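You operate a simulated robot arm through the tools that you are given. There is no shell and no other tool. Be economical: measure what you need, move in short steps, check, and stop when the job is done.

Carry out the task below with a simulated robot arm. There is one attempt and no reset: what you move stays moved.

Task
Take the blue weight from the top of the orange edged bench and put it on top of the teal discs box. Turn the zoom knob of the stereo microscope to 7. Open the upper blue drawer, take the green stub from the top of the middle of the long bench and put it in the inside of the upper blue drawer and shut the drawer again. Press the grid key of the bench keyboard to switch it on. Put the orange cup on top of the grey rock on the clear patch before the screens. Put the jug in the inside of the basin. Any order will do. Set down upright: blue weight, jug.
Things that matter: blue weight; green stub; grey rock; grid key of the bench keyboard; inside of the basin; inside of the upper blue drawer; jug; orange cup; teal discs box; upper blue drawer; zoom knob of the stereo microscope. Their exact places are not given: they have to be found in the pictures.

It is judged by the outcome, as a careful person would: the job done as asked, and still so three seconds after it is handed in. It fails if anything else is knocked over, pushed out of place, dropped, spilled or broken.

Robot
A 6-joint arm with a two-finger parallel gripper on a trunk, on a base that drives. Base frame: it is fixed to the floor where the robot stands at the start and does not move with it; the origin is under the middle of the robot, x ahead of it, y to its left, z up; the surface under the hand at the start is at about z = 760. Lengths are in mm, angles in rad, forces in N, time in s.
With the tool pointing down near the work surface it reaches from about 400 to 920 mm from the robot's upright axis, wherever it stands. Its first joint turns from -2.007 to 2.007 rad. Places, roughly: blue weight [750, 0, 750]; green stub [1750, -2500, 750]; grey rock [-1000, -2000, 750]; grid key of the bench keyboard [700, -2800, 800]; inside of the basin [900, -600, 600]; inside of the upper blue drawer [2000, -700, 500]; jug (14x9x13 cm) [600, -400, 800]; orange cup (5x5x4 cm) [-800, -1900, 800]; teal discs box [750, -2500, 750]; upper blue drawer [2000, -700, 600]; zoom knob of the stereo microscope [1400, -2600, 1100]. Payload 3.43 kg.
The tool frame sits at the grasp point between the pads (the TCP): z along the fingers, y along the line on which they close. The tips reach 34 mm beyond it. The gripper opens to 128 mm. The fingers are 24 mm wide and 12 mm thick; the gripper's body (48 by 130 mm) begins 96 mm behind the TCP.
Orientation is that of the tool frame in the base frame, as a unit quaternion [w, x, y, z]. With the fingers straight down and closing along the base's y, the tool's x points along the base's -x, its y along +y and its z along -z.

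Tools
- The arm moves only by the tool jog_arm. Its argument "targets" is a list of rows, each a list of 7 numbers: the shift along the tool's x, y, z in units of 250 mm (1.0 is 250 mm), then the turn, a rotation vector about the tool's x, y, z in units of 120 degrees (1.0 is 120 degrees), then the opening in per cent of the stroke, from 0 (shut) to 100 (fully open). In form: [[tx, ty, tz, ax, ay, az, fingers], ...]. A call has 1 to 12 rows; each row is the pose to reach, as a shift and turn from the pose commanded when the call began, along the tool's axes at that moment. A call with a number of a shift or a turn outside -1 to 1 is refused whole. A row lasts 0.2 s, in which the tool goes at most 50 mm and 0.15 rad; a call with a longer step from one row to the next is refused whole, and so is a gripper value outside its range. A pose out of reach is approached as far as the arm can. The call stops where the force on the tool passes 40 N (or 10 N more than at its start, if that is more) or the arm is blocked; 0.2 s more then pass. Each finger travels about 108 mm/s and halts on what it meets, pressing with about 31 N; the grip force reading is that of the motor and also rises with nothing between the fingers. The clock runs only during rows and for 0.2 s after the last one: add rows that repeat a pose to give the fingers time. The reply holds the time, the measured pose of the TCP, the force on the tool along the base axes, the opening and the grip force, in the units named above and with some noise, with the torque about the TCP (base axes, N m) and any sound that the robot's microphone picked up.
- Cameras (640 x 400 px; columns grow to the right, rows downward): "scene" is now at [53, 134.9, 1250.6]; the picture's right is [-0.59, -0.81, 0.00], its down [-0.28, 0.21, -0.94] and it looks along [0.75, -0.55, -0.35] (base axes); focal length 263 px, centre (320, 200). "wrist" rides on the gripper at [76, -11, -160] in the tool frame; the picture's right is [0.15, 0.99, 0.00], its down [-0.88, 0.13, -0.46] and it looks along [-0.45, 0.07, 0.89] (tool axes); focal length 234 px, centre (320, 200).
- snapshot(camera): a new picture of that camera. No time passes.
- raise_lower(by): slides the trunk up (or, below 0, down) by that many mm; the arm and the scene camera ride with it, the base frame stays. It gives what a move gives, with no picture.
- steer(legs): drives the robot by 1 to 6 legs, each [ahead, turn to the left] in mm and rad, along the robot's own axes; the way and the turn of a leg run together, so that a leg with both is an arc; at most 1500 mm and 3.142 rad a leg. The arm and the cameras ride along, it lands a little off, and it stops where it bumps. It gives what a move gives.
- head_to(pan, tilt): turns the head with the scene camera to pan (to the left, within 1.798 rad either way) and tilt (down, from -0.506 to 1.204), counted from straight ahead of the robot. It gives what a move gives.
- probe_pixels(camera, pixels): for up to 12 pixels [column, row] of the newest picture of that camera ("zoom" is the newest enlarged one), the place [x, y, z] in the base frame of the surface seen there, good to about 3 mm, but the place of the scene camera against the robot may be out by one fixed shift of up to 25 mm in any direction. No time passes.
- zoom(camera, box): a new picture of the part [left, top, right, bottom] of that camera's present view, enlarged. No time passes.
- sign_off(): hands the job in; it is judged then, once.

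Keep the steps short. Do not move on a guess: measure, check each grasp and each placing, and mend mistakes. In all there are 124 turns and 118 pictures (those below and enlarged ones count). Leave the gripper open and the arm clear of the work at the hand-in unless told otherwise, and finish with a single line.

The tools are called by a JSON object that holds its "fn" and its "kwargs". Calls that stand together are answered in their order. jog_arm: Moves the arm, as the interface text tells. Its arguments: {"type":"object","properties":{"targets":{"type":"array"}},"required":["targets"]} The other tools are called the same way: raise_lower (by) slides the trunk up or down; steer (legs) drives the base; head_to (pan, tilt) turns the head that bears the scene camera; snapshot (camera) takes a picture; probe_pixels (camera, pixels) gives the place of the surface under pixels of a picture; zoom (camera, box) takes an enlarged picture of a part of a camera's view; sign_off () hands the job in.

At the start:

```text
clock: 0.0
eef_pos: [449.5, -341.4, 1070.7]
orientation: [0.0, -0.001, 1.0, 0.0]
contact_force: [0.0, -0.3, -0.7]
wrist_torque: [0.0, 0.0, 0.01]
grip_width: 127.7
gripper_force: 0.1
trunk travel left (down, up): [-500.0, 290.0]
robot x, y, heading: [1.2, 0.7, -0.005]
head pan, tilt: [-0.635, 0.361]
```

scene: 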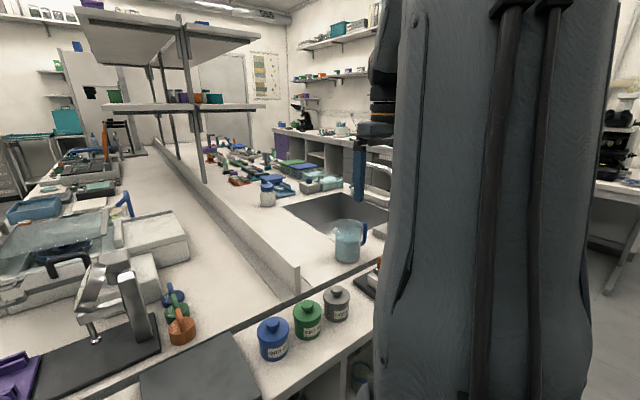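
wrist: 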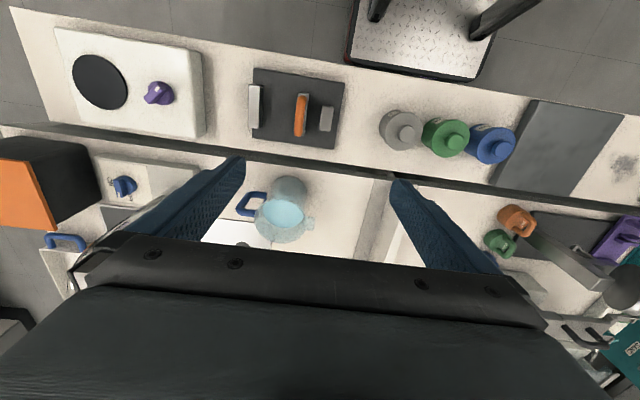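

I start by measuring what the first pictures show, and I enlarge the left part of the scene view.

{"fn": "zoom", "kwargs": {"camera": "scene", "box": [0, 200, 320, 400]}}

{"fn": "probe_pixels", "kwargs": {"camera": "scene", "pixels": [[172, 295], [180, 330], [274, 335], [348, 240], [250, 270], [325, 205], [160, 240], [200, 370], [267, 195], [300, 165], [130, 200], [100, 150]]}}

{"fn": "probe_pixels", "kwargs": {"camera": "wrist", "pixels": [[285, 215], [250, 205], [490, 145], [402, 130], [515, 220], [500, 240], [230, 232], [360, 220], [300, 115], [125, 187]]}}

```text
2.00 times, centred on (160, 300) of scene
```

zoom: 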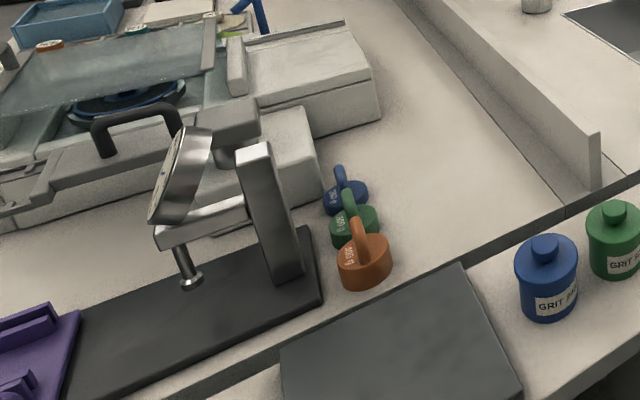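

```text
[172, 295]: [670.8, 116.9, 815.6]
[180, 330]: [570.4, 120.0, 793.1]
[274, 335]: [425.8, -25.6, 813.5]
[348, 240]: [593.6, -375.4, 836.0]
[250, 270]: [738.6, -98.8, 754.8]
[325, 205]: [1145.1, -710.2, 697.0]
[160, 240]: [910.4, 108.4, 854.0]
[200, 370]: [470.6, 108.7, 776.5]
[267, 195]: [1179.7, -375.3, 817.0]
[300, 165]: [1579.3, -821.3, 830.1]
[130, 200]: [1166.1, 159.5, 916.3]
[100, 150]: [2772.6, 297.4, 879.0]
```

```text
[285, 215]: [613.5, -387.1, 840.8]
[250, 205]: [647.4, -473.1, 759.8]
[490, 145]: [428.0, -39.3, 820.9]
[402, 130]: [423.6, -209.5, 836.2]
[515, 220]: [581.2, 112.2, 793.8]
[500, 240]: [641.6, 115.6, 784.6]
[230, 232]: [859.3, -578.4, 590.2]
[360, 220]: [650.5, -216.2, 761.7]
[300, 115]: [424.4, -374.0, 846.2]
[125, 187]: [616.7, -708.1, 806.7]
```

The three weights (blue behind green behind orange) sit near (670,117). Now I look around with the head to learn the layout.

{"fn": "head_to", "kwargs": {"pan": 0.2, "tilt": 0.5}}

{"fn": "snapshot", "kwargs": {"camera": "scene"}}

{"fn": "head_to", "kwargs": {"pan": -1.75, "tilt": 0.3}}

{"fn": "snapshot", "kwargs": {"camera": "scene"}}

```text
clock: 1.2
eef_pos: [449.1, -340.8, 1070.6]
orientation: [0.0, 0.0, 1.0, -0.001]
contact_force: [-0.6, 0.5, -0.5]
wrist_torque: [-0.03, -0.03, -0.02]
grip_width: 128.2
gripper_force: 0.0
trunk travel left (down, up): [-500.0, 290.0]
robot x, y, heading: [2.0, -2.9, -0.005]
head pan, tilt: [0.201, 0.499]
```

```text
114 pictures are left
```

scene: 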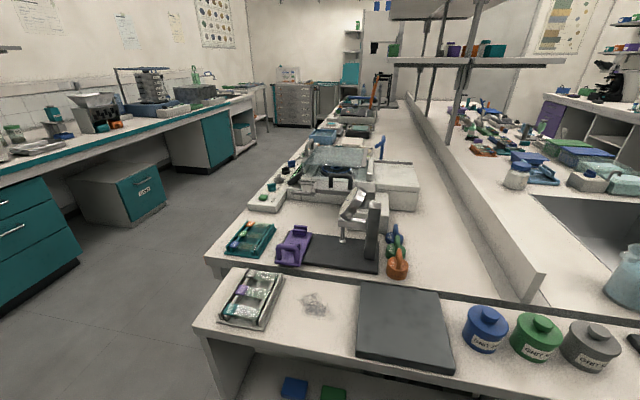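

```text
clock: 3.1
eef_pos: [448.7, -340.6, 1069.2]
orientation: [0.0, 0.0, 1.0, 0.0]
contact_force: [0.3, -0.5, -0.3]
wrist_torque: [0.01, -0.01, 0.0]
grip_width: 128.1
gripper_force: 0.0
trunk travel left (down, up): [-500.0, 290.0]
robot x, y, heading: [0.2, -3.0, -0.003]
head pan, tilt: [-1.751, 0.3]
```

```text
113 pictures are left
```

scene: 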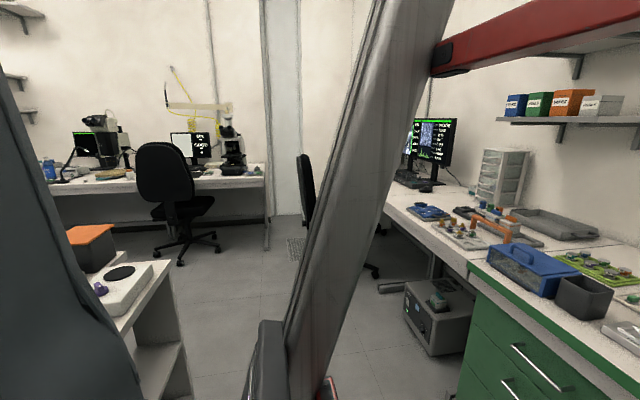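

The layout: island ahead, long bench at y≈-2500, green bench behind. I begin with the jug; an enlarged wrist view shows body, handle and basin edge.

{"fn": "zoom", "kwargs": {"camera": "wrist", "box": [200, 160, 360, 260]}}

{"fn": "head_to", "kwargs": {"pan": -0.5, "tilt": 0.55}}

{"fn": "snapshot", "kwargs": {"camera": "scene"}}

```text
4.00 times, centred on (280, 210) of wrist
```

zoom: 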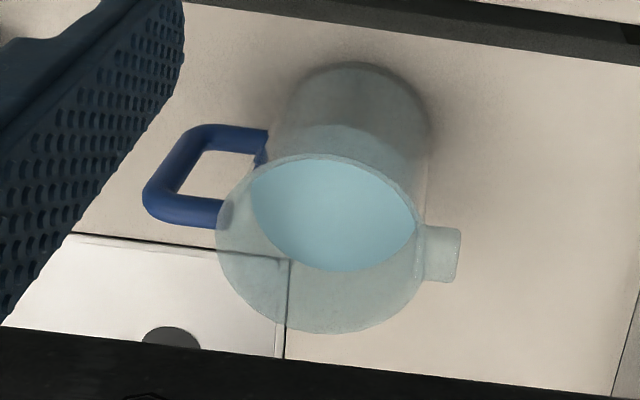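

```text
clock: 4.5
eef_pos: [448.8, -341.0, 1070.0]
orientation: [0.0, 0.0, 1.0, 0.0]
contact_force: [0.5, -0.5, -0.1]
wrist_torque: [-0.02, 0.03, -0.02]
grip_width: 128.1
gripper_force: 0.2
trunk travel left (down, up): [-500.0, 290.0]
robot x, y, heading: [1.0, 1.0, -0.001]
head pan, tilt: [-0.499, 0.55]
```

```text
111 pictures are left
```

scene: 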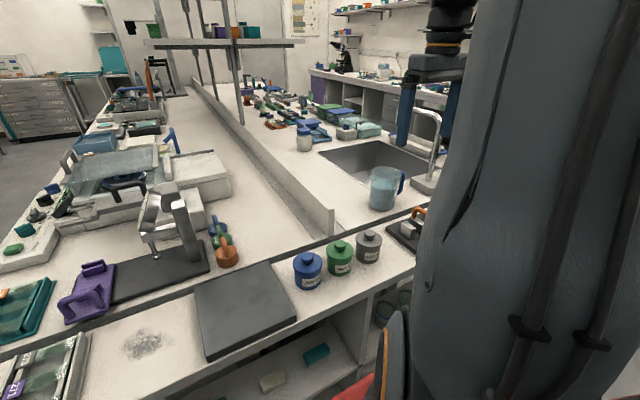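

The jug (with water) has its handle toward -y and its spout toward +y, so I'll grip along base x. I probe rim, handle and base points.

{"fn": "probe_pixels", "kwargs": {"camera": "zoom", "pixels": [[222, 232], [419, 205], [320, 158], [325, 329], [270, 165], [450, 250], [165, 195], [350, 66], [284, 120], [420, 115], [330, 210], [250, 320]]}}

{"fn": "probe_pixels", "kwargs": {"camera": "scene", "pixels": [[384, 168], [384, 205], [325, 160], [370, 170], [345, 190], [425, 165], [400, 150], [435, 115], [330, 225], [365, 150], [310, 140], [425, 215]]}}

```text
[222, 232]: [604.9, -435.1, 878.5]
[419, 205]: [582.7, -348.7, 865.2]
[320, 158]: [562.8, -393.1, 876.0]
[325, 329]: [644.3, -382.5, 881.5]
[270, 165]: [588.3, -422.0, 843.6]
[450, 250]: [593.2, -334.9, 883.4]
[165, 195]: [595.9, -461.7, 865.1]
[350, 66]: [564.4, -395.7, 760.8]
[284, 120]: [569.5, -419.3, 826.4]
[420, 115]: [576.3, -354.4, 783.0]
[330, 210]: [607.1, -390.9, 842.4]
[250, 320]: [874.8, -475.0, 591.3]
```

```text
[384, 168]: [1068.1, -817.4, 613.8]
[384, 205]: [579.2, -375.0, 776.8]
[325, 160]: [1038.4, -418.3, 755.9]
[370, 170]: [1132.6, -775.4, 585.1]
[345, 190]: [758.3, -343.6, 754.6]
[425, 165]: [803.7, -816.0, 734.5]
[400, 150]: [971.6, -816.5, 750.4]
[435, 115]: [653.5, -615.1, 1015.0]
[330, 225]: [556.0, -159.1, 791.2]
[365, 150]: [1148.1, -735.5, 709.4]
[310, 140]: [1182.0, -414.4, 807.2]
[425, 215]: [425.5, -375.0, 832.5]
```

Jug centre ≈(604,-391), rim z≈880. Now the basin's outline.

{"fn": "zoom", "kwargs": {"camera": "scene", "box": [290, 110, 450, 210]}}

{"fn": "probe_pixels", "kwargs": {"camera": "zoom", "pixels": [[120, 170], [150, 175], [320, 125], [330, 135], [310, 210], [240, 185], [300, 250], [420, 160], [500, 230], [470, 180], [540, 160], [310, 165]]}}

```text
4.00 times, centred on (370, 160) of scene
```

zoom: 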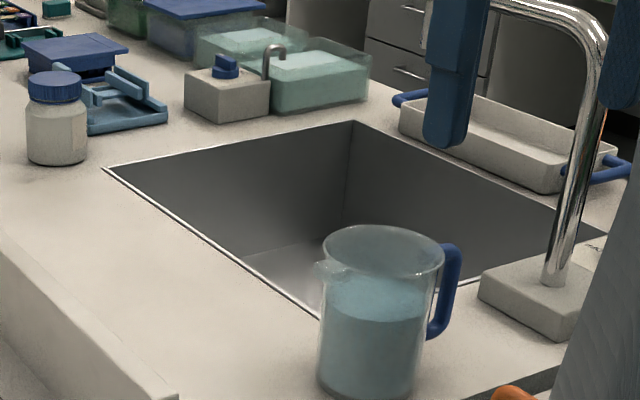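

```text
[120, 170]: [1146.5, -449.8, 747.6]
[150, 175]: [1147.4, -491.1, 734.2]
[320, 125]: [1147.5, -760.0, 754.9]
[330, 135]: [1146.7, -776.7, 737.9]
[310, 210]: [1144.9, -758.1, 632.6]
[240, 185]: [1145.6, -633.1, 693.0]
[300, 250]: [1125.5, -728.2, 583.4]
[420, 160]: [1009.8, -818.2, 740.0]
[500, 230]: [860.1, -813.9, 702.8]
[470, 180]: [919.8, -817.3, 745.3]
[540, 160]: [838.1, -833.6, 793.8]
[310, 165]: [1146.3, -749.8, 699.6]
```

The basin runs to x≈1147, y≈-440…-817. I need to shift the robot right for reach, so I check the faucet and the floor on the right first.

{"fn": "probe_pixels", "kwargs": {"camera": "zoom", "pixels": [[540, 5], [590, 30], [575, 120], [555, 270], [500, 300], [560, 330], [470, 270], [310, 305], [250, 255], [190, 220]]}}

{"fn": "head_to", "kwargs": {"pan": -0.1, "tilt": 1.2}}

{"fn": "snapshot", "kwargs": {"camera": "scene"}}

{"fn": "head_to", "kwargs": {"pan": -1.3, "tilt": 1.0}}

{"fn": "snapshot", "kwargs": {"camera": "scene"}}

```text
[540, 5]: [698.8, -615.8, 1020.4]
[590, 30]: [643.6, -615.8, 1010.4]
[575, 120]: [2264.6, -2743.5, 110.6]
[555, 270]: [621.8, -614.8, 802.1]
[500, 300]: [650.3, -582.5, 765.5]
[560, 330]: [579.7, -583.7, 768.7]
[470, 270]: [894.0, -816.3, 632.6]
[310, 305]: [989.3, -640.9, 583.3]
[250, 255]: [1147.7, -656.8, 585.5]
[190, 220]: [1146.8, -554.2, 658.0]
```

```text
clock: 5.5
eef_pos: [450.1, -340.3, 1070.3]
orientation: [0.0, 0.0, 1.0, 0.0]
contact_force: [0.6, 0.4, 0.2]
wrist_torque: [-0.04, 0.01, 0.0]
grip_width: 127.9
gripper_force: 0.1
trunk travel left (down, up): [-500.0, 290.0]
robot x, y, heading: [1.7, 0.5, 0.001]
head pan, tilt: [-0.099, 1.201]
```

```text
109 pictures are left
```

scene: 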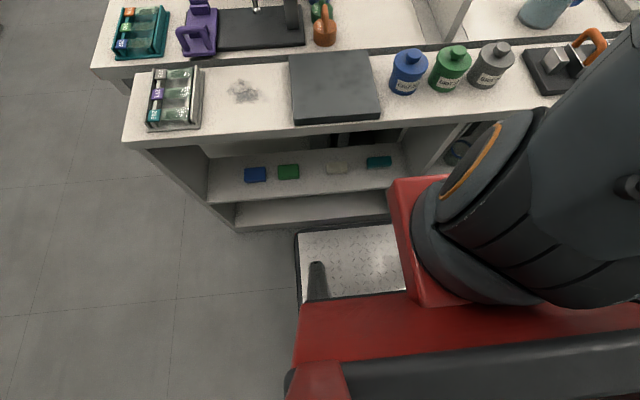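

```text
clock: 6.9
eef_pos: [447.6, -340.0, 1069.6]
orientation: [0.0, 0.001, 1.0, 0.0]
contact_force: [0.2, -0.1, 0.1]
wrist_torque: [-0.03, 0.0, -0.02]
grip_width: 128.2
gripper_force: 0.0
trunk travel left (down, up): [-500.0, 290.0]
robot x, y, heading: [1.0, -0.2, 0.0]
head pan, tilt: [-1.3, 1.0]
```

```text
108 pictures are left
```

scene: 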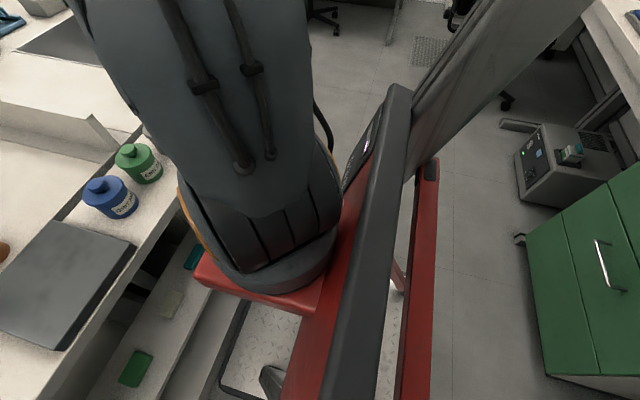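

I measure the base platform, the bench fronts and the floor clearance.

{"fn": "probe_pixels", "kwargs": {"camera": "scene", "pixels": [[525, 240], [548, 370], [520, 180], [420, 180], [425, 380], [480, 200], [520, 125], [505, 100], [325, 15], [225, 385], [235, 300], [150, 180]]}}

{"fn": "head_to", "kwargs": {"pan": -0.1, "tilt": 1.2}}

{"fn": "probe_pixels", "kwargs": {"camera": "scene", "pixels": [[520, 180]]}}

{"fn": "snapshot", "kwargs": {"camera": "scene"}}

{"fn": "probe_pixels", "kwargs": {"camera": "scene", "pixels": [[299, 236], [303, 300], [380, 228], [245, 232], [150, 150], [300, 138], [292, 385], [330, 310], [300, 395], [530, 110]]}}

```text
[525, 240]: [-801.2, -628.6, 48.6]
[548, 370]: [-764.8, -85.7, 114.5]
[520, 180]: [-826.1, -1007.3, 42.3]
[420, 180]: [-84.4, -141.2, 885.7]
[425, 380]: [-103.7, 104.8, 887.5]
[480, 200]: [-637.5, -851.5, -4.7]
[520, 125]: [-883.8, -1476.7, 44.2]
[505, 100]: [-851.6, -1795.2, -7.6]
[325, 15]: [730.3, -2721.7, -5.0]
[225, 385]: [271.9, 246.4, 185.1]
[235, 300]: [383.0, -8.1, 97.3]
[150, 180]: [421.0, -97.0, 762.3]
```

```text
clock: 8.3
eef_pos: [450.0, -341.3, 1070.0]
orientation: [0.0, 0.0, 1.0, 0.0]
contact_force: [-0.5, -0.7, 0.5]
wrist_torque: [0.02, 0.04, -0.02]
grip_width: 127.7
gripper_force: 0.1
trunk travel left (down, up): [-500.0, 290.0]
robot x, y, heading: [-0.8, 0.1, -0.005]
head pan, tilt: [-0.099, 1.201]
```

```text
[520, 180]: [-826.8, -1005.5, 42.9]
```

```text
107 pictures are left
```

scene: 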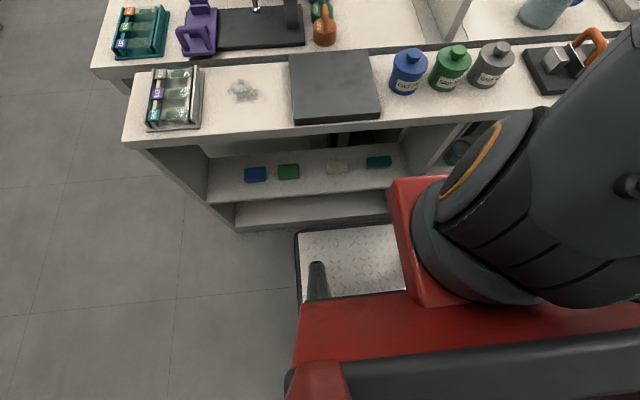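

```text
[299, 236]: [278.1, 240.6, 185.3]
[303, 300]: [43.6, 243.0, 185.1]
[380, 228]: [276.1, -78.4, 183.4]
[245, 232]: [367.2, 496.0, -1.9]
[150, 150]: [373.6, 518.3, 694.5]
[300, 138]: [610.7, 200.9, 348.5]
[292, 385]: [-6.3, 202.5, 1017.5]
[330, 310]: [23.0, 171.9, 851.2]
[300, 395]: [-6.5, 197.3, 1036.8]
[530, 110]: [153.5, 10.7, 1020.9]
```

Base is about ±250 wide with its front at x=280; bench front at 370. I back up, go right ~480 mm, and face the bench again.

{"fn": "steer", "kwargs": {"legs": [[-150, 0], [0, -1.571], [470, 0], [0, 1.571], [130, 0]]}}

{"fn": "head_to", "kwargs": {"pan": 0.1, "tilt": 0.55}}

{"fn": "snapshot", "kwargs": {"camera": "scene"}}

{"fn": "snapshot", "kwargs": {"camera": "wrist"}}

```text
clock: 20.6
eef_pos: [418.0, -821.8, 1069.5]
orientation: [0.001, 0.007, 1.0, 0.0]
contact_force: [0.2, -0.3, 0.3]
wrist_torque: [0.0, 0.02, 0.0]
grip_width: 127.9
gripper_force: 0.0
trunk travel left (down, up): [-500.0, 290.0]
robot x, y, heading: [-22.5, -475.2, -0.02]
head pan, tilt: [-0.099, 1.201]
```

```text
clock: 21.7
eef_pos: [419.9, -822.1, 1069.8]
orientation: [0.0, 0.007, 1.0, 0.0]
contact_force: [0.0, 1.3, 0.4]
wrist_torque: [-0.03, 0.02, 0.03]
grip_width: 128.1
gripper_force: 0.1
trunk travel left (down, up): [-500.0, 290.0]
robot x, y, heading: [-24.2, -470.0, -0.018]
head pan, tilt: [0.099, 0.55]
```

```text
106 pictures are left
```

scene: 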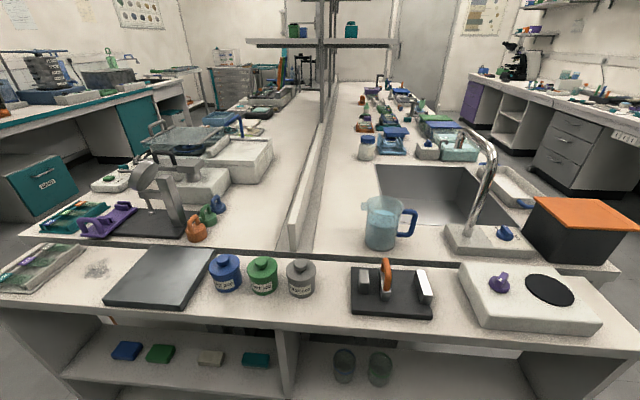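

```text
105 pictures are left
```

wrist: 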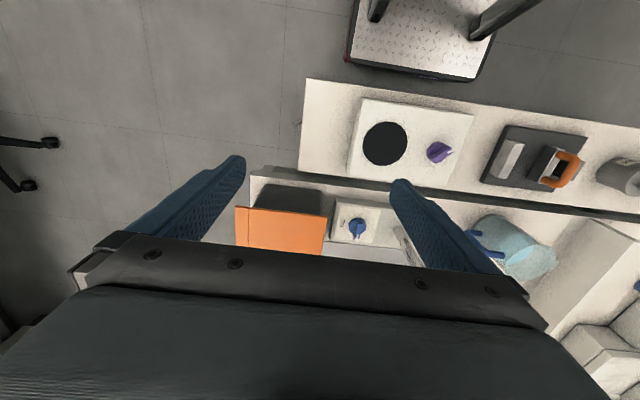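

A clear view now. I probe the faucet tip, the basin rim and the jug from here.

{"fn": "probe_pixels", "kwargs": {"camera": "scene", "pixels": [[461, 128], [468, 131], [490, 155], [478, 215], [382, 168], [388, 190], [455, 172], [366, 205], [399, 206], [382, 205], [410, 225], [448, 240]]}}

{"fn": "zoom", "kwargs": {"camera": "scene", "box": [340, 110, 540, 260]}}

```text
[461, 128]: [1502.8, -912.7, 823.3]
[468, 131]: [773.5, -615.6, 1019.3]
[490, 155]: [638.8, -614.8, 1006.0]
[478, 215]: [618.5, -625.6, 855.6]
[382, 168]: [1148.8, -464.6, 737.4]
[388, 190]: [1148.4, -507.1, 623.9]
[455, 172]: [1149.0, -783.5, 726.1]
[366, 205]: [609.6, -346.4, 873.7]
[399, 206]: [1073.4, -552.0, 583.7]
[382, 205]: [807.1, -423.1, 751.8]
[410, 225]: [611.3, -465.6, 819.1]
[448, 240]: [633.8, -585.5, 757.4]
```

```text
2.67 times, centred on (440, 185) of scene
```

zoom: 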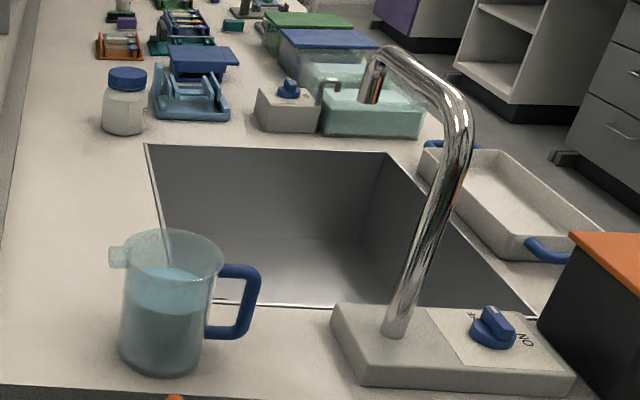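

{"fn": "probe_pixels", "kwargs": {"camera": "zoom", "pixels": [[370, 95], [376, 55], [395, 55], [230, 303], [300, 300], [300, 310], [148, 160], [160, 220], [290, 260], [200, 240], [150, 238], [190, 232]]}}

```text
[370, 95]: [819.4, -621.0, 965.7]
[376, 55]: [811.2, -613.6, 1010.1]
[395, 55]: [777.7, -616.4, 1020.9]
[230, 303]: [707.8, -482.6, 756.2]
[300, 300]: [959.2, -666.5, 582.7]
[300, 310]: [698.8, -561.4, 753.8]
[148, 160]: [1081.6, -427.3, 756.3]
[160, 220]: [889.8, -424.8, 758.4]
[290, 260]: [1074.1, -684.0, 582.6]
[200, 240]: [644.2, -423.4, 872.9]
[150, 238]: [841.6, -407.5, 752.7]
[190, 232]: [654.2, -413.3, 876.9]
```

The basin spans x 707–1148, y -425…-817, floor z≈585; the spout tip is near (820,-618,950). I'll set the jug at about (800,-495). First I move toward above the jug at the present height, above the faucet.

{"fn": "jog_arm", "kwargs": {"targets": [[-0.07, 0.173, 0, 0, 0, 0, 100], [-0.142, 0.347, 0, 0, 0, 0, 100], [-0.214, 0.52, 0, 0, 0, 0, 100], [-0.285, 0.694, 0, 0, 0, 0, 100], [-0.356, 0.867, 0, 0, 0, 0, 100]]}}

{"fn": "jog_arm", "kwargs": {"targets": [[-0.036, 0.08, 0, 0, 0, 0.062, 100], [-0.07, 0.16, 0, 0, 0, 0.124, 100], [-0.106, 0.24, 0, 0, 0, 0.186, 100], [-0.142, 0.32, 0, 0, 0, 0.248, 100], [-0.178, 0.4, 0, 0, 0, 0.31, 100], [-0.213, 0.48, 0, 0, 0, 0.372, 100], [-0.25, 0.56, 0, 0, 0, 0.434, 100], [-0.285, 0.64, 0, 0, 0, 0.496, 100], [-0.32, 0.72, 0, 0, 0, 0.558, 100], [-0.356, 0.8, 0, 0, 0, 0.62, 100], [-0.356, 0.867, 0, 0, 0, 0.682, 100], [-0.356, 0.867, 0, 0, 0, 0.7434, 100]]}}

{"fn": "snapshot", "kwargs": {"camera": "wrist"}}

```text
clock: 22.9
eef_pos: [511.3, -605.7, 1070.9]
orientation: [0.0, 0.008, 1.0, -0.001]
contact_force: [-0.3, 0.0, 0.7]
wrist_torque: [0.06, -0.02, -0.02]
grip_width: 128.1
gripper_force: 0.1
trunk travel left (down, up): [-500.0, 290.0]
robot x, y, heading: [-26.3, -473.3, -0.017]
head pan, tilt: [0.099, 0.55]
```

```text
clock: 25.5
eef_pos: [603.8, -392.2, 1070.6]
orientation: [0.0, 0.708, 0.706, 0.0]
contact_force: [0.0, 0.4, 0.6]
wrist_torque: [0.0, 0.0, 0.01]
grip_width: 128.1
gripper_force: 0.0
trunk travel left (down, up): [-500.0, 290.0]
robot x, y, heading: [-25.7, -474.3, -0.019]
head pan, tilt: [0.099, 0.55]
```

```text
103 pictures are left
```

wrist: 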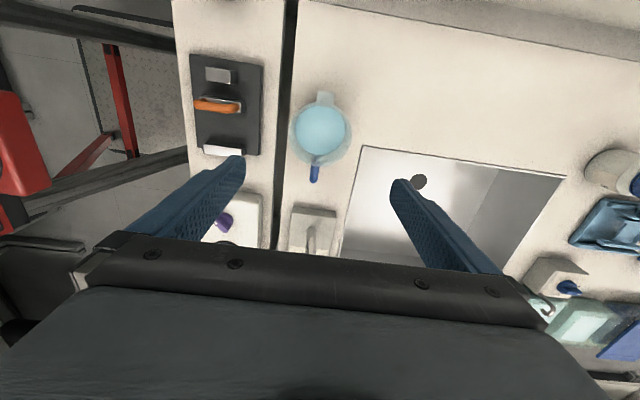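

The jug is centred where the TCP projects (320,130). I check the rim points once more.

{"fn": "probe_pixels", "kwargs": {"camera": "wrist", "pixels": [[293, 130], [347, 135], [320, 100], [315, 172], [320, 132], [365, 150], [340, 245], [418, 182]]}}

```text
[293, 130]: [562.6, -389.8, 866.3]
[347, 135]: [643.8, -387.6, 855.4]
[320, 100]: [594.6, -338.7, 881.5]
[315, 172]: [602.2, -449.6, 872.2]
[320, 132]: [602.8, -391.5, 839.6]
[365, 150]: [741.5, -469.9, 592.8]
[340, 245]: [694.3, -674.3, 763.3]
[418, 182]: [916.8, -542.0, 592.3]
```

Descend straight to z≈822, then close.

{"fn": "jog_arm", "kwargs": {"targets": [[0, 0, 0.18, 0, 0, 0, 100], [0, 0, 0.36, 0, 0, 0, 100], [0, 0, 0.54, 0, 0, 0, 100], [0, 0, 0.7, 0, 0, 0, 100], [0, 0, 0.85, 0, 0, 0, 100], [0, 0, 0.94, 0, 0, 0, 100], [0, 0, 0.994, 0, 0, 0, 100]]}}

{"fn": "jog_arm", "kwargs": {"targets": [[0, 0, 0, 0, 0, 0, 60], [0, 0, 0, 0, 0, 0, 30], [0, 0, 0, 0, 0, 0, 0], [0, 0, 0, 0, 0, 0, 0]]}}

```text
clock: 27.1
eef_pos: [603.4, -391.7, 822.3]
orientation: [0.0, 0.708, 0.707, 0.0]
contact_force: [-0.1, 0.3, 1.5]
wrist_torque: [-0.02, -0.02, 0.0]
grip_width: 128.0
gripper_force: 0.1
trunk travel left (down, up): [-500.0, 290.0]
robot x, y, heading: [-26.7, -472.8, -0.014]
head pan, tilt: [0.099, 0.55]
```

```text
clock: 28.1
eef_pos: [604.1, -391.2, 820.9]
orientation: [0.001, 0.708, 0.706, 0.0]
contact_force: [-0.1, -0.4, 0.6]
wrist_torque: [0.04, 0.0, 0.0]
grip_width: 89.0
gripper_force: 31.1
trunk travel left (down, up): [-500.0, 290.0]
robot x, y, heading: [-26.9, -475.0, -0.01]
head pan, tilt: [0.099, 0.55]
```

Gripped (89 mm, 31 N). I lift 80 mm gently, then move over the basin.

{"fn": "jog_arm", "kwargs": {"targets": [[0, 0, -0.05, 0, 0, 0, 0], [0, 0, -0.12, 0, 0, 0, 0], [0, 0, -0.2, 0, 0, 0, 0], [0, 0, -0.28, 0, 0, 0, 0], [0, 0, -0.32, 0, 0, 0, 0]]}}

{"fn": "jog_arm", "kwargs": {"targets": [[-0.02, 0.04, 0, 0, 0, 0, 0], [-0.06, 0.12, 0, 0, 0, 0, 0], [-0.11, 0.21, 0, 0, 0, 0, 0], [-0.16, 0.3, 0, 0, 0, 0, 0], [-0.21, 0.4, 0, 0, 0, 0, 0], [-0.26, 0.5, 0, 0, 0, 0, 0], [-0.31, 0.59, 0, 0, 0, 0, 0], [-0.36, 0.67, 0, 0, 0, 0, 0], [-0.39, 0.74, 0, 0, 0, 0, 0], [-0.416, 0.784, 0, 0, 0, 0, 0], [-0.416, 0.784, 0, 0, 0, 0, 0]]}}

{"fn": "snapshot", "kwargs": {"camera": "wrist"}}

{"fn": "snapshot", "kwargs": {"camera": "scene"}}

```text
clock: 29.3
eef_pos: [603.4, -390.9, 901.9]
orientation: [0.0, 0.708, 0.707, 0.0]
contact_force: [0.5, -0.2, -4.2]
wrist_torque: [0.04, 0.0, -0.01]
grip_width: 88.8
gripper_force: 30.8
trunk travel left (down, up): [-500.0, 290.0]
robot x, y, heading: [-25.4, -473.8, -0.019]
head pan, tilt: [0.099, 0.55]
```

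```text
clock: 31.7
eef_pos: [800.0, -495.5, 901.8]
orientation: [0.0, 0.708, 0.707, 0.0]
contact_force: [0.1, 0.8, -4.7]
wrist_torque: [0.06, 0.02, 0.0]
grip_width: 88.9
gripper_force: 30.9
trunk travel left (down, up): [-500.0, 290.0]
robot x, y, heading: [-27.8, -474.7, -0.019]
head pan, tilt: [0.099, 0.55]
```

```text
102 pictures are left
```

wrist: 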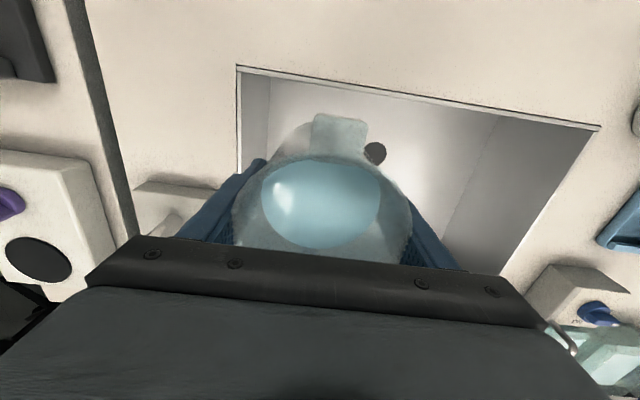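

```text
101 pictures are left
```

scene: 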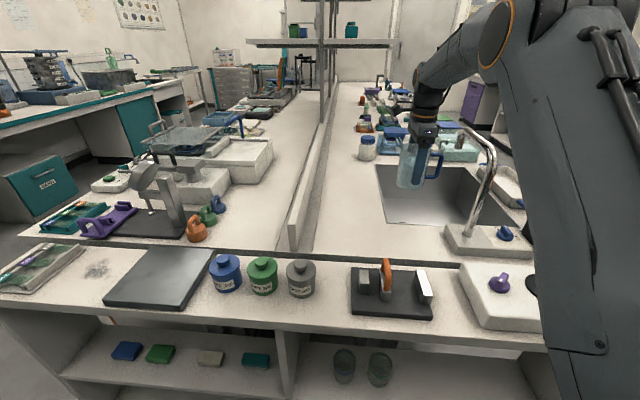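

Jug hangs over the basin, clear of the spout. Lowering: to just above the floor first, then in small steps until contact.

{"fn": "jog_arm", "kwargs": {"targets": [[0, 0, 0.06, 0, 0, 0, 0], [0, 0, 0.18, 0, 0, 0, 0], [0, 0, 0.3, 0, 0, 0, 0], [0, 0, 0.42, 0, 0, 0, 0], [0, 0, 0.54, 0, 0, 0, 0], [0, 0, 0.66, 0, 0, 0, 0], [0, 0, 0.76, 0, 0, 0, 0], [0, 0, 0.85, 0, 0, 0, 0], [0, 0, 0.92, 0, 0, 0, 0], [0, 0, 0.96, 0, 0, 0, 0]]}}

{"fn": "snapshot", "kwargs": {"camera": "scene"}}

```text
clock: 33.9
eef_pos: [799.3, -496.3, 661.3]
orientation: [0.001, 0.708, 0.706, 0.0]
contact_force: [0.2, 0.4, -3.8]
wrist_torque: [0.01, -0.04, 0.01]
grip_width: 88.6
gripper_force: 31.2
trunk travel left (down, up): [-500.0, 290.0]
robot x, y, heading: [-27.4, -475.2, -0.014]
head pan, tilt: [0.099, 0.55]
```

```text
100 pictures are left
```

scene: 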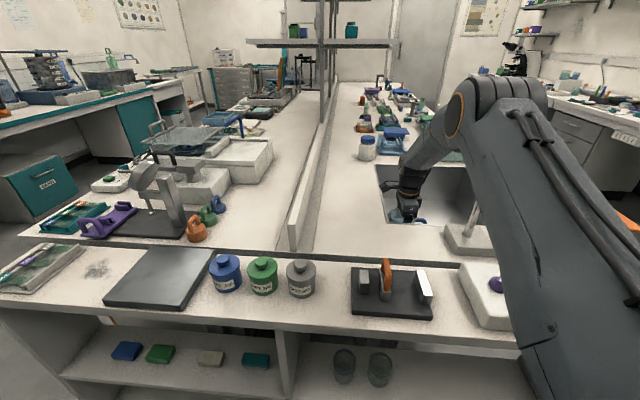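

{"fn": "jog_arm", "kwargs": {"targets": [[0, 0, 0.01, 0, 0, 0, 0], [0, 0, 0.02, 0, 0, 0, 0], [0, 0, 0.028, 0, 0, 0, 0], [0, 0, 0.036, 0, 0, 0, 0], [0, 0, 0.036, 0, 0, 0, 0]]}}

```text
clock: 35.1
eef_pos: [799.5, -494.7, 652.7]
orientation: [0.0, 0.708, 0.707, 0.0]
contact_force: [0.8, -0.4, -4.0]
wrist_torque: [0.07, -0.02, 0.01]
grip_width: 88.9
gripper_force: 30.6
trunk travel left (down, up): [-500.0, 290.0]
robot x, y, heading: [-27.7, -477.6, -0.011]
head pan, tilt: [0.099, 0.55]
```

No contact yet (-4 N). I go on in 1.5 mm steps.

{"fn": "jog_arm", "kwargs": {"targets": [[0, 0, 0.006, 0, 0, 0, 0], [0, 0, 0.012, 0, 0, 0, 0], [0, 0, 0.018, 0, 0, 0, 0], [0, 0, 0.018, 0, 0, 0, 0]]}}

```text
clock: 36.1
eef_pos: [799.4, -496.7, 650.8]
orientation: [0.003, 0.708, 0.706, 0.002]
contact_force: [-3.3, 2.0, 21.9]
wrist_torque: [-0.24, -0.2, -0.1]
grip_width: 89.3
gripper_force: 31.2
trunk travel left (down, up): [-500.0, 290.0]
robot x, y, heading: [-25.5, -476.0, -0.022]
head pan, tilt: [0.099, 0.55]
```

Contact with the floor (22 N). I ease 1 mm, open, and rise straight up.

{"fn": "jog_arm", "kwargs": {"targets": [[0, 0, -0.006, 0, 0, 0, 0], [0, 0, -0.006, 0, 0, 0, 75], [0, 0, -0.006, 0, 0, 0, 90], [0, 0, -0.006, 0, 0, 0, 95]]}}

{"fn": "jog_arm", "kwargs": {"targets": [[0, 0, -0.1, 0, 0, 0, 95], [0, 0, -0.25, 0, 0, 0, 95], [0, 0, -0.4, 0, 0, 0, 95], [0, 0, -0.58, 0, 0, 0, 95], [0, 0, -0.76, 0, 0, 0, 95], [0, 0, -0.94, 0, 0, 0, 95], [0, 0, -1, 0, 0, 0, 95]]}}

{"fn": "snapshot", "kwargs": {"camera": "wrist"}}

```text
clock: 37.1
eef_pos: [799.4, -497.0, 649.5]
orientation: [0.0, 0.708, 0.706, 0.0]
contact_force: [-0.6, -0.2, 1.0]
wrist_torque: [0.02, 0.0, 0.04]
grip_width: 121.5
gripper_force: 0.0
trunk travel left (down, up): [-500.0, 290.0]
robot x, y, heading: [-23.1, -473.8, -0.014]
head pan, tilt: [0.099, 0.55]
```

```text
clock: 38.7
eef_pos: [799.4, -495.7, 898.9]
orientation: [0.0, 0.708, 0.706, 0.0]
contact_force: [0.7, 0.3, 0.9]
wrist_torque: [0.01, 0.03, -0.02]
grip_width: 121.5
gripper_force: 0.0
trunk travel left (down, up): [-500.0, 290.0]
robot x, y, heading: [-24.8, -475.2, -0.018]
head pan, tilt: [0.099, 0.55]
```

```text
99 pictures are left
```

wrist: 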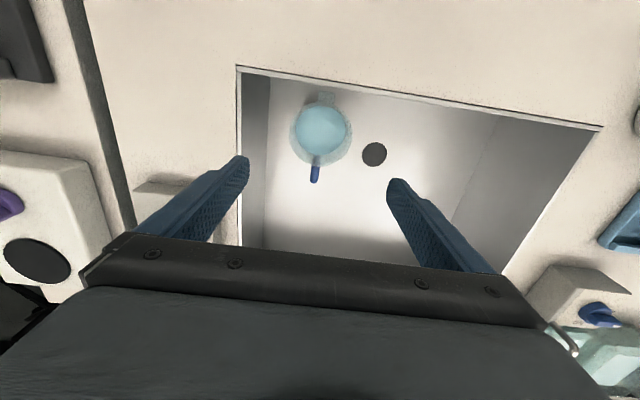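

The jug stands upright in the basin. Next the blue weight: raise, retract the arm, and drive back left for reach.

{"fn": "jog_arm", "kwargs": {"targets": [[0, 0, -0.19, 0, 0, 0, 95], [0, 0, -0.38, 0, 0, 0, 95], [0, 0, -0.57, 0, 0, 0, 95], [0, 0, -0.7, 0, 0, 0, 95], [0, -0.19, -0.7, 0, 0, 0, 95], [0, -0.38, -0.7, 0, 0, 0, 95], [0, -0.57, -0.7, 0, 0, 0, 95], [0, -0.76, -0.7, 0, 0, 0, 95], [0, -0.95, -0.7, 0, 0, 0, 95]]}}

{"fn": "steer", "kwargs": {"legs": [[-150, 0], [0, 1.571], [430, 0], [0, -1.571], [150, 0]]}}

{"fn": "snapshot", "kwargs": {"camera": "wrist"}}

{"fn": "head_to", "kwargs": {"pan": 0.1, "tilt": 0.6}}

{"fn": "snapshot", "kwargs": {"camera": "scene"}}

```text
clock: 40.7
eef_pos: [561.9, -495.2, 1073.7]
orientation: [0.0, 0.707, 0.707, 0.0]
contact_force: [1.1, -0.8, -1.2]
wrist_torque: [0.0, 0.05, 0.01]
grip_width: 121.5
gripper_force: 0.0
trunk travel left (down, up): [-500.0, 290.0]
robot x, y, heading: [-23.5, -473.0, -0.015]
head pan, tilt: [0.099, 0.55]
```

```text
clock: 52.9
eef_pos: [569.9, -62.9, 1073.9]
orientation: [0.0, 0.707, 0.707, 0.0]
contact_force: [-0.4, 0.4, 0.0]
wrist_torque: [0.0, 0.01, -0.03]
grip_width: 121.6
gripper_force: 0.1
trunk travel left (down, up): [-500.0, 290.0]
robot x, y, heading: [-16.4, -40.6, -0.011]
head pan, tilt: [0.099, 0.55]
```

```text
98 pictures are left
```

wrist: 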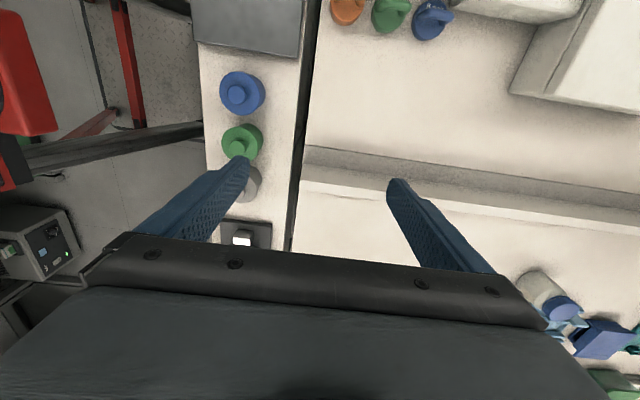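

```text
clock: 53.5
eef_pos: [570.5, -63.3, 1073.8]
orientation: [0.0, 0.707, 0.707, 0.0]
contact_force: [-0.4, 0.1, -0.1]
wrist_torque: [-0.03, 0.0, 0.0]
grip_width: 121.4
gripper_force: 0.1
trunk travel left (down, up): [-500.0, 290.0]
robot x, y, heading: [-12.6, -41.4, -0.016]
head pan, tilt: [0.099, 0.6]
```

```text
97 pictures are left
```

scene: 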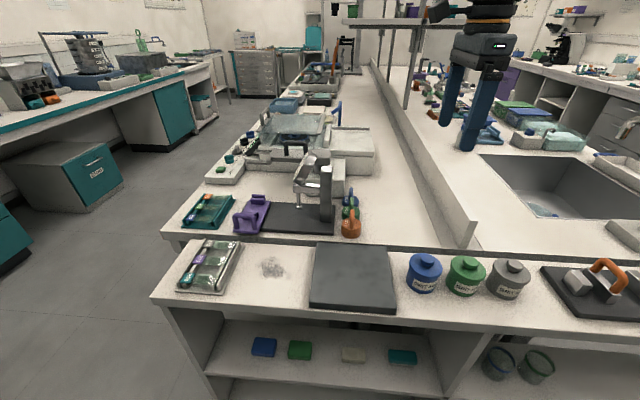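

The blue weight is at wrist (430,18). I move to above it, at z≈1070, and look.

{"fn": "jog_arm", "kwargs": {"targets": [[0.12, 0.08, 0, 0, 0, 0, 95], [0.28, 0.16, 0, 0, 0, 0, 95], [0.42, 0.24, 0, 0, 0, 0, 95], [0.56, 0.32, 0, 0, 0, 0, 95], [0.7, 0.4, 0, 0, 0, 0, 95], [0.7, 0.4, 0, 0, 0, 0, 95]]}}

{"fn": "zoom", "kwargs": {"camera": "wrist", "box": [220, 60, 420, 185]}}

{"fn": "probe_pixels", "kwargs": {"camera": "zoom", "pixels": [[320, 200], [320, 260]]}}

```text
clock: 54.9
eef_pos: [671.0, 111.6, 1074.2]
orientation: [-0.001, 0.707, 0.708, 0.0]
contact_force: [-0.1, -0.2, 0.0]
wrist_torque: [0.0, 0.0, 0.03]
grip_width: 121.6
gripper_force: 0.0
trunk travel left (down, up): [-500.0, 290.0]
robot x, y, heading: [-18.5, -45.1, -0.01]
head pan, tilt: [0.099, 0.6]
```

```text
3.20 times, centred on (320, 122) of wrist
```

zoom: 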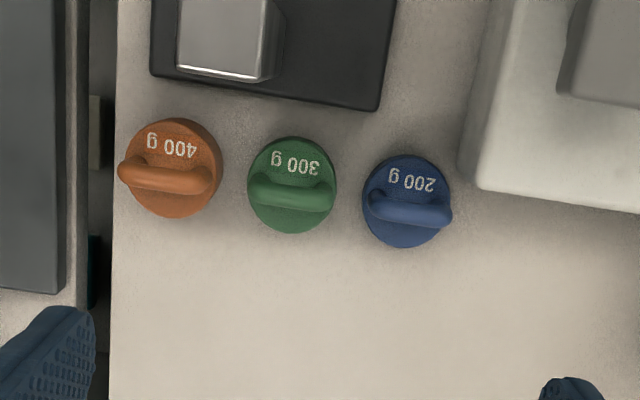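

```text
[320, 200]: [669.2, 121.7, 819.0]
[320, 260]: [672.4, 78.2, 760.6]
```

Labels read 400, 300 and 200 g; the blue one's handle bar runs along base x. I probe handle, body and neighbours.

{"fn": "probe_pixels", "kwargs": {"camera": "zoom", "pixels": [[375, 205], [410, 212], [445, 215], [405, 185], [395, 240], [405, 160], [368, 190], [448, 195], [334, 200], [370, 105], [465, 185], [405, 252]]}}

{"fn": "zoom", "kwargs": {"camera": "scene", "box": [300, 160, 400, 260]}}

```text
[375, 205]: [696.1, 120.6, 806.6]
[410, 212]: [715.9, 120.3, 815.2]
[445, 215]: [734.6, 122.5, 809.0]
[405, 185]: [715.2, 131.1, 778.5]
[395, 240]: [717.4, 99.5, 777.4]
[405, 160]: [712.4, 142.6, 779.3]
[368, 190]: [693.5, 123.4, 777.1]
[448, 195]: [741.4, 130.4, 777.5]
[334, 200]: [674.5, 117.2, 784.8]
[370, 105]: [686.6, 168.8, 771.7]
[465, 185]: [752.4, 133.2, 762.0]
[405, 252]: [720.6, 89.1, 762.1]
```

```text
4.00 times, centred on (350, 210) of scene
```

zoom: 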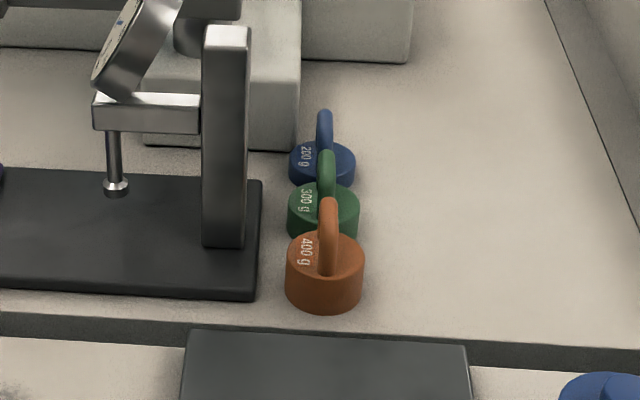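

{"fn": "probe_pixels", "kwargs": {"camera": "scene", "pixels": [[357, 167], [325, 168], [314, 160], [355, 180], [360, 130], [345, 155], [374, 150]]}}

{"fn": "jog_arm", "kwargs": {"targets": [[0.004, 0.015, 0, 0, 0, -0.065, 95], [0.01, 0.03, 0, 0, 0, -0.13, 95], [0.016, 0.05, 0, 0, 0, -0.195, 95], [0.02, 0.08, 0, 0, 0, -0.26, 95], [0.025, 0.1, 0, 0, 0, -0.325, 90], [0.03, 0.12, 0, 0, 0, -0.39, 80], [0.036, 0.14, 0, 0, 0, -0.455, 70], [0.036, 0.16, 0, 0, 0, -0.52, 60], [0.036, 0.18, 0, 0, 0, -0.585, 50], [0.036, 0.18, 0, 0, 0, -0.65, 42], [0.036, 0.18, 0, 0, 0, -0.71, 40], [0.036, 0.18, 0, 0, 0, -0.75, 40]]}}

{"fn": "snapshot", "kwargs": {"camera": "wrist"}}

```text
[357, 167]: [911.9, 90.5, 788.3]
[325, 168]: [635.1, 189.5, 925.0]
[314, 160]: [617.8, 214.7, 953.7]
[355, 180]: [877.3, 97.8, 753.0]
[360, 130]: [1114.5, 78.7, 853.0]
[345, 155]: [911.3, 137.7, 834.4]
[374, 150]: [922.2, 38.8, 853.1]
```

```text
clock: 57.5
eef_pos: [714.2, 119.8, 1074.0]
orientation: [-0.001, 0.0, 1.0, 0.0]
contact_force: [0.5, -0.9, -0.2]
wrist_torque: [0.0, 0.01, -0.02]
grip_width: 50.9
gripper_force: 0.1
trunk travel left (down, up): [-500.0, 290.0]
robot x, y, heading: [-17.6, -44.7, -0.009]
head pan, tilt: [0.099, 0.6]
```

```text
94 pictures are left
```

wrist: 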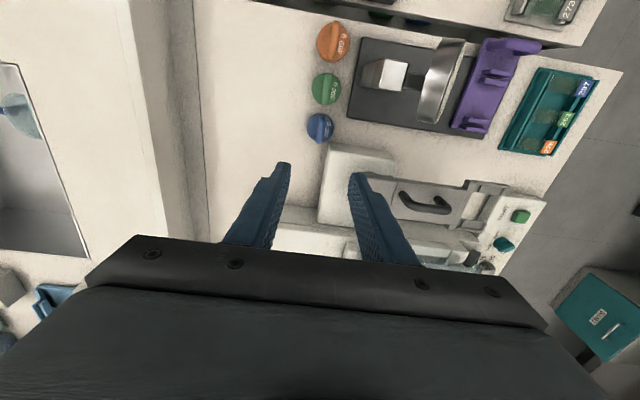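

Well aligned: the weight shows at (320,128). I descend to z≈845 and look.

{"fn": "jog_arm", "kwargs": {"targets": [[-0.004, 0.003, 0.18, 0, 0, 0, 40], [-0.006, 0.004, 0.36, 0, 0, 0, 40], [-0.008, 0.004, 0.54, 0, 0, 0, 40], [-0.008, 0.004, 0.7, 0, 0, 0, 40], [-0.008, 0.004, 0.83, 0, 0, 0, 40], [-0.008, 0.004, 0.916, 0, 0, 0, 40], [-0.008, 0.004, 0.916, 0, 0, 0, 40]]}}

{"fn": "zoom", "kwargs": {"camera": "wrist", "box": [220, 100, 420, 225]}}

```text
clock: 59.1
eef_pos: [716.3, 120.8, 844.2]
orientation: [0.0, 0.0, 1.0, 0.0]
contact_force: [0.6, 0.1, 0.0]
wrist_torque: [0.0, 0.02, 0.0]
grip_width: 51.4
gripper_force: 0.3
trunk travel left (down, up): [-500.0, 290.0]
robot x, y, heading: [-17.4, -44.9, -0.018]
head pan, tilt: [0.099, 0.6]
```

```text
3.20 times, centred on (320, 162) of wrist
```

zoom: 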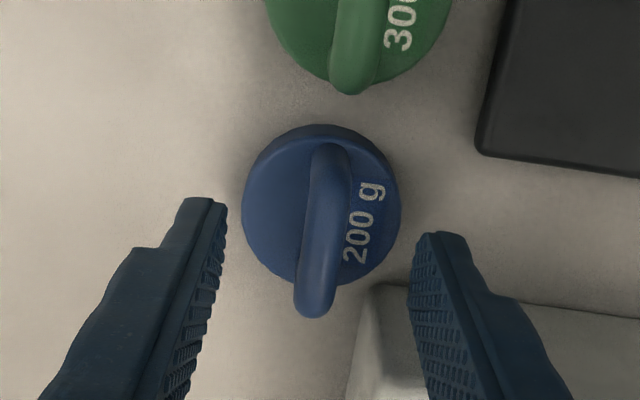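

Bar centred between the fingers. Descend 25 mm and close.

{"fn": "jog_arm", "kwargs": {"targets": [[0, 0, 0.05, 0, 0, 0, 40], [0, 0, 0.1, 0, 0, 0, 40], [0, 0, 0.1, 0, 0, 0, 20], [0, 0, 0.1, 0, 0, 0, 0], [0, 0, 0.1, 0, 0, 0, 0], [0, 0, 0.1, 0, 0, 0, 0]]}}

{"fn": "jog_arm", "kwargs": {"targets": [[0, 0, -0.08, 0, 0, 0, 0], [0, 0, -0.24, 0, 0, 0, 0], [0, 0, -0.42, 0, 0, 0, 0], [0, 0, -0.6, 0, 0, 0, 0], [0, 0, -0.8, 0, 0, 0, 0], [0, 0, -1, 0, 0, 0, 0], [0, 0, -1, 0, 0, 0, 0]]}}

{"fn": "snapshot", "kwargs": {"camera": "wrist"}}

```text
clock: 60.5
eef_pos: [716.8, 119.7, 820.2]
orientation: [0.0, 0.0, 1.0, 0.001]
contact_force: [0.0, -0.7, -0.3]
wrist_torque: [0.01, 0.02, -0.02]
grip_width: 11.4
gripper_force: 30.9
trunk travel left (down, up): [-500.0, 290.0]
robot x, y, heading: [-17.6, -42.7, -0.009]
head pan, tilt: [0.099, 0.6]
```

```text
clock: 62.1
eef_pos: [714.7, 120.6, 1069.4]
orientation: [0.0, 0.0, 1.0, 0.001]
contact_force: [0.1, 0.2, -2.2]
wrist_torque: [0.0, 0.01, -0.01]
grip_width: 11.7
gripper_force: 30.6
trunk travel left (down, up): [-500.0, 290.0]
robot x, y, heading: [-14.7, -44.5, -0.016]
head pan, tilt: [0.099, 0.6]
```

```text
92 pictures are left
```

wrist: 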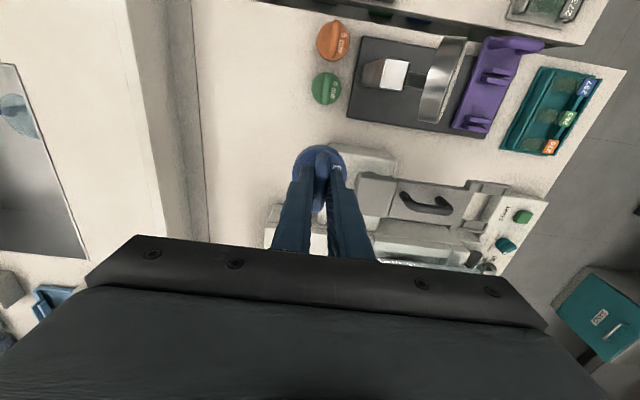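

The weight is held (2.2 N). I retract the arm, then look right before driving.

{"fn": "jog_arm", "kwargs": {"targets": [[0.15, -0.1, 0, 0, 0, 0, 0], [0.32, -0.2, 0, 0, 0, 0, 0], [0.5, -0.3, 0, 0, 0, 0, 0], [0.66, -0.4, 0, 0, 0, 0, 0], [0.82, -0.5, 0, 0, 0, 0, 0], [0.98, -0.6, 0, 0, 0, 0, 0], [0.98, -0.6, 0, 0, 0, 0, 0]]}}

{"fn": "steer", "kwargs": {"legs": [[-170, 0], [0, -1.571], [500, 0]]}}

{"fn": "head_to", "kwargs": {"pan": 0.35, "tilt": 0.35}}

{"fn": "snapshot", "kwargs": {"camera": "scene"}}

```text
refused: row 3 steps farther than a row can; nothing moved
```

```text
clock: 69.9
eef_pos: [-7.0, -1270.3, 1070.8]
orientation: [-0.001, 0.702, 0.713, 0.0]
contact_force: [0.6, -0.9, -3.1]
wrist_torque: [0.03, 0.03, -0.03]
grip_width: 11.4
gripper_force: 31.4
trunk travel left (down, up): [-500.0, 290.0]
robot x, y, heading: [-182.1, -545.2, -1.566]
head pan, tilt: [0.099, 0.6]
```

```text
clock: 70.7
eef_pos: [-8.0, -1270.1, 1068.6]
orientation: [0.0, 0.701, 0.713, 0.001]
contact_force: [0.4, 0.2, -2.2]
wrist_torque: [0.01, -0.02, 0.0]
grip_width: 11.4
gripper_force: 31.2
trunk travel left (down, up): [-500.0, 290.0]
robot x, y, heading: [-183.5, -540.6, -1.565]
head pan, tilt: [0.351, 0.351]
```

```text
91 pictures are left
```

scene: 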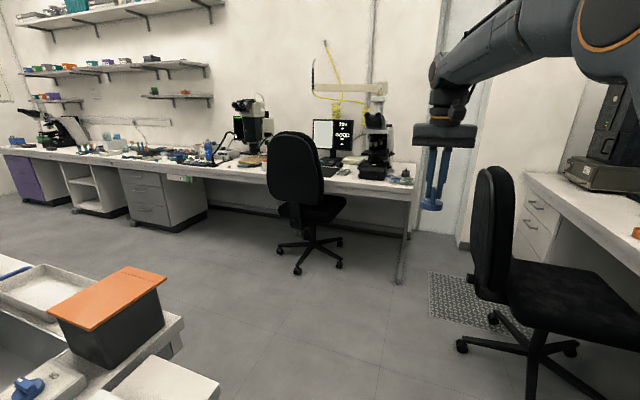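

The drive went fine though the retraction was refused. I probe the chairs, the bench edge and landmarks.

{"fn": "probe_pixels", "kwargs": {"camera": "scene", "pixels": [[295, 170], [298, 270], [340, 262], [345, 180], [400, 180], [398, 280], [265, 185], [250, 130], [380, 140], [345, 170], [480, 210], [465, 345]]}}

{"fn": "zoom", "kwargs": {"camera": "scene", "box": [150, 80, 430, 220]}}

```text
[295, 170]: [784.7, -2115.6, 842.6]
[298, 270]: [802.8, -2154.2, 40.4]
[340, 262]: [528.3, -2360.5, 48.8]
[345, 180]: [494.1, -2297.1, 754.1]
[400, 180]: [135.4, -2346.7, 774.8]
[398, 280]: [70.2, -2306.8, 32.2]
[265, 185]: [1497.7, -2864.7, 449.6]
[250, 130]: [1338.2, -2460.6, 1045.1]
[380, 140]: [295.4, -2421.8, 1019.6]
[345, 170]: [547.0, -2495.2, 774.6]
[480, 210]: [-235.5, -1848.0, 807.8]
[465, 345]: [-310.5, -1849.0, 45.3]
```

```text
2.29 times, centred on (290, 150) of scene
```

zoom: 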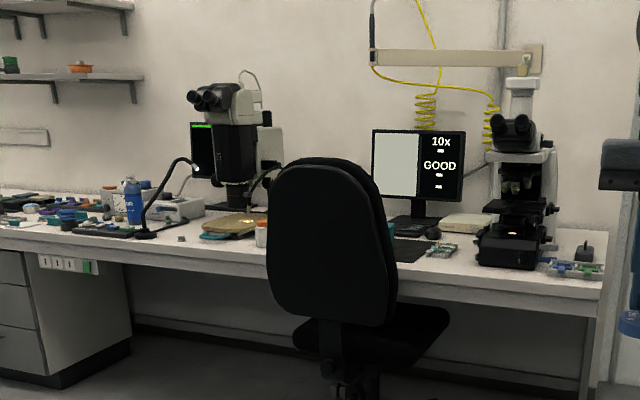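

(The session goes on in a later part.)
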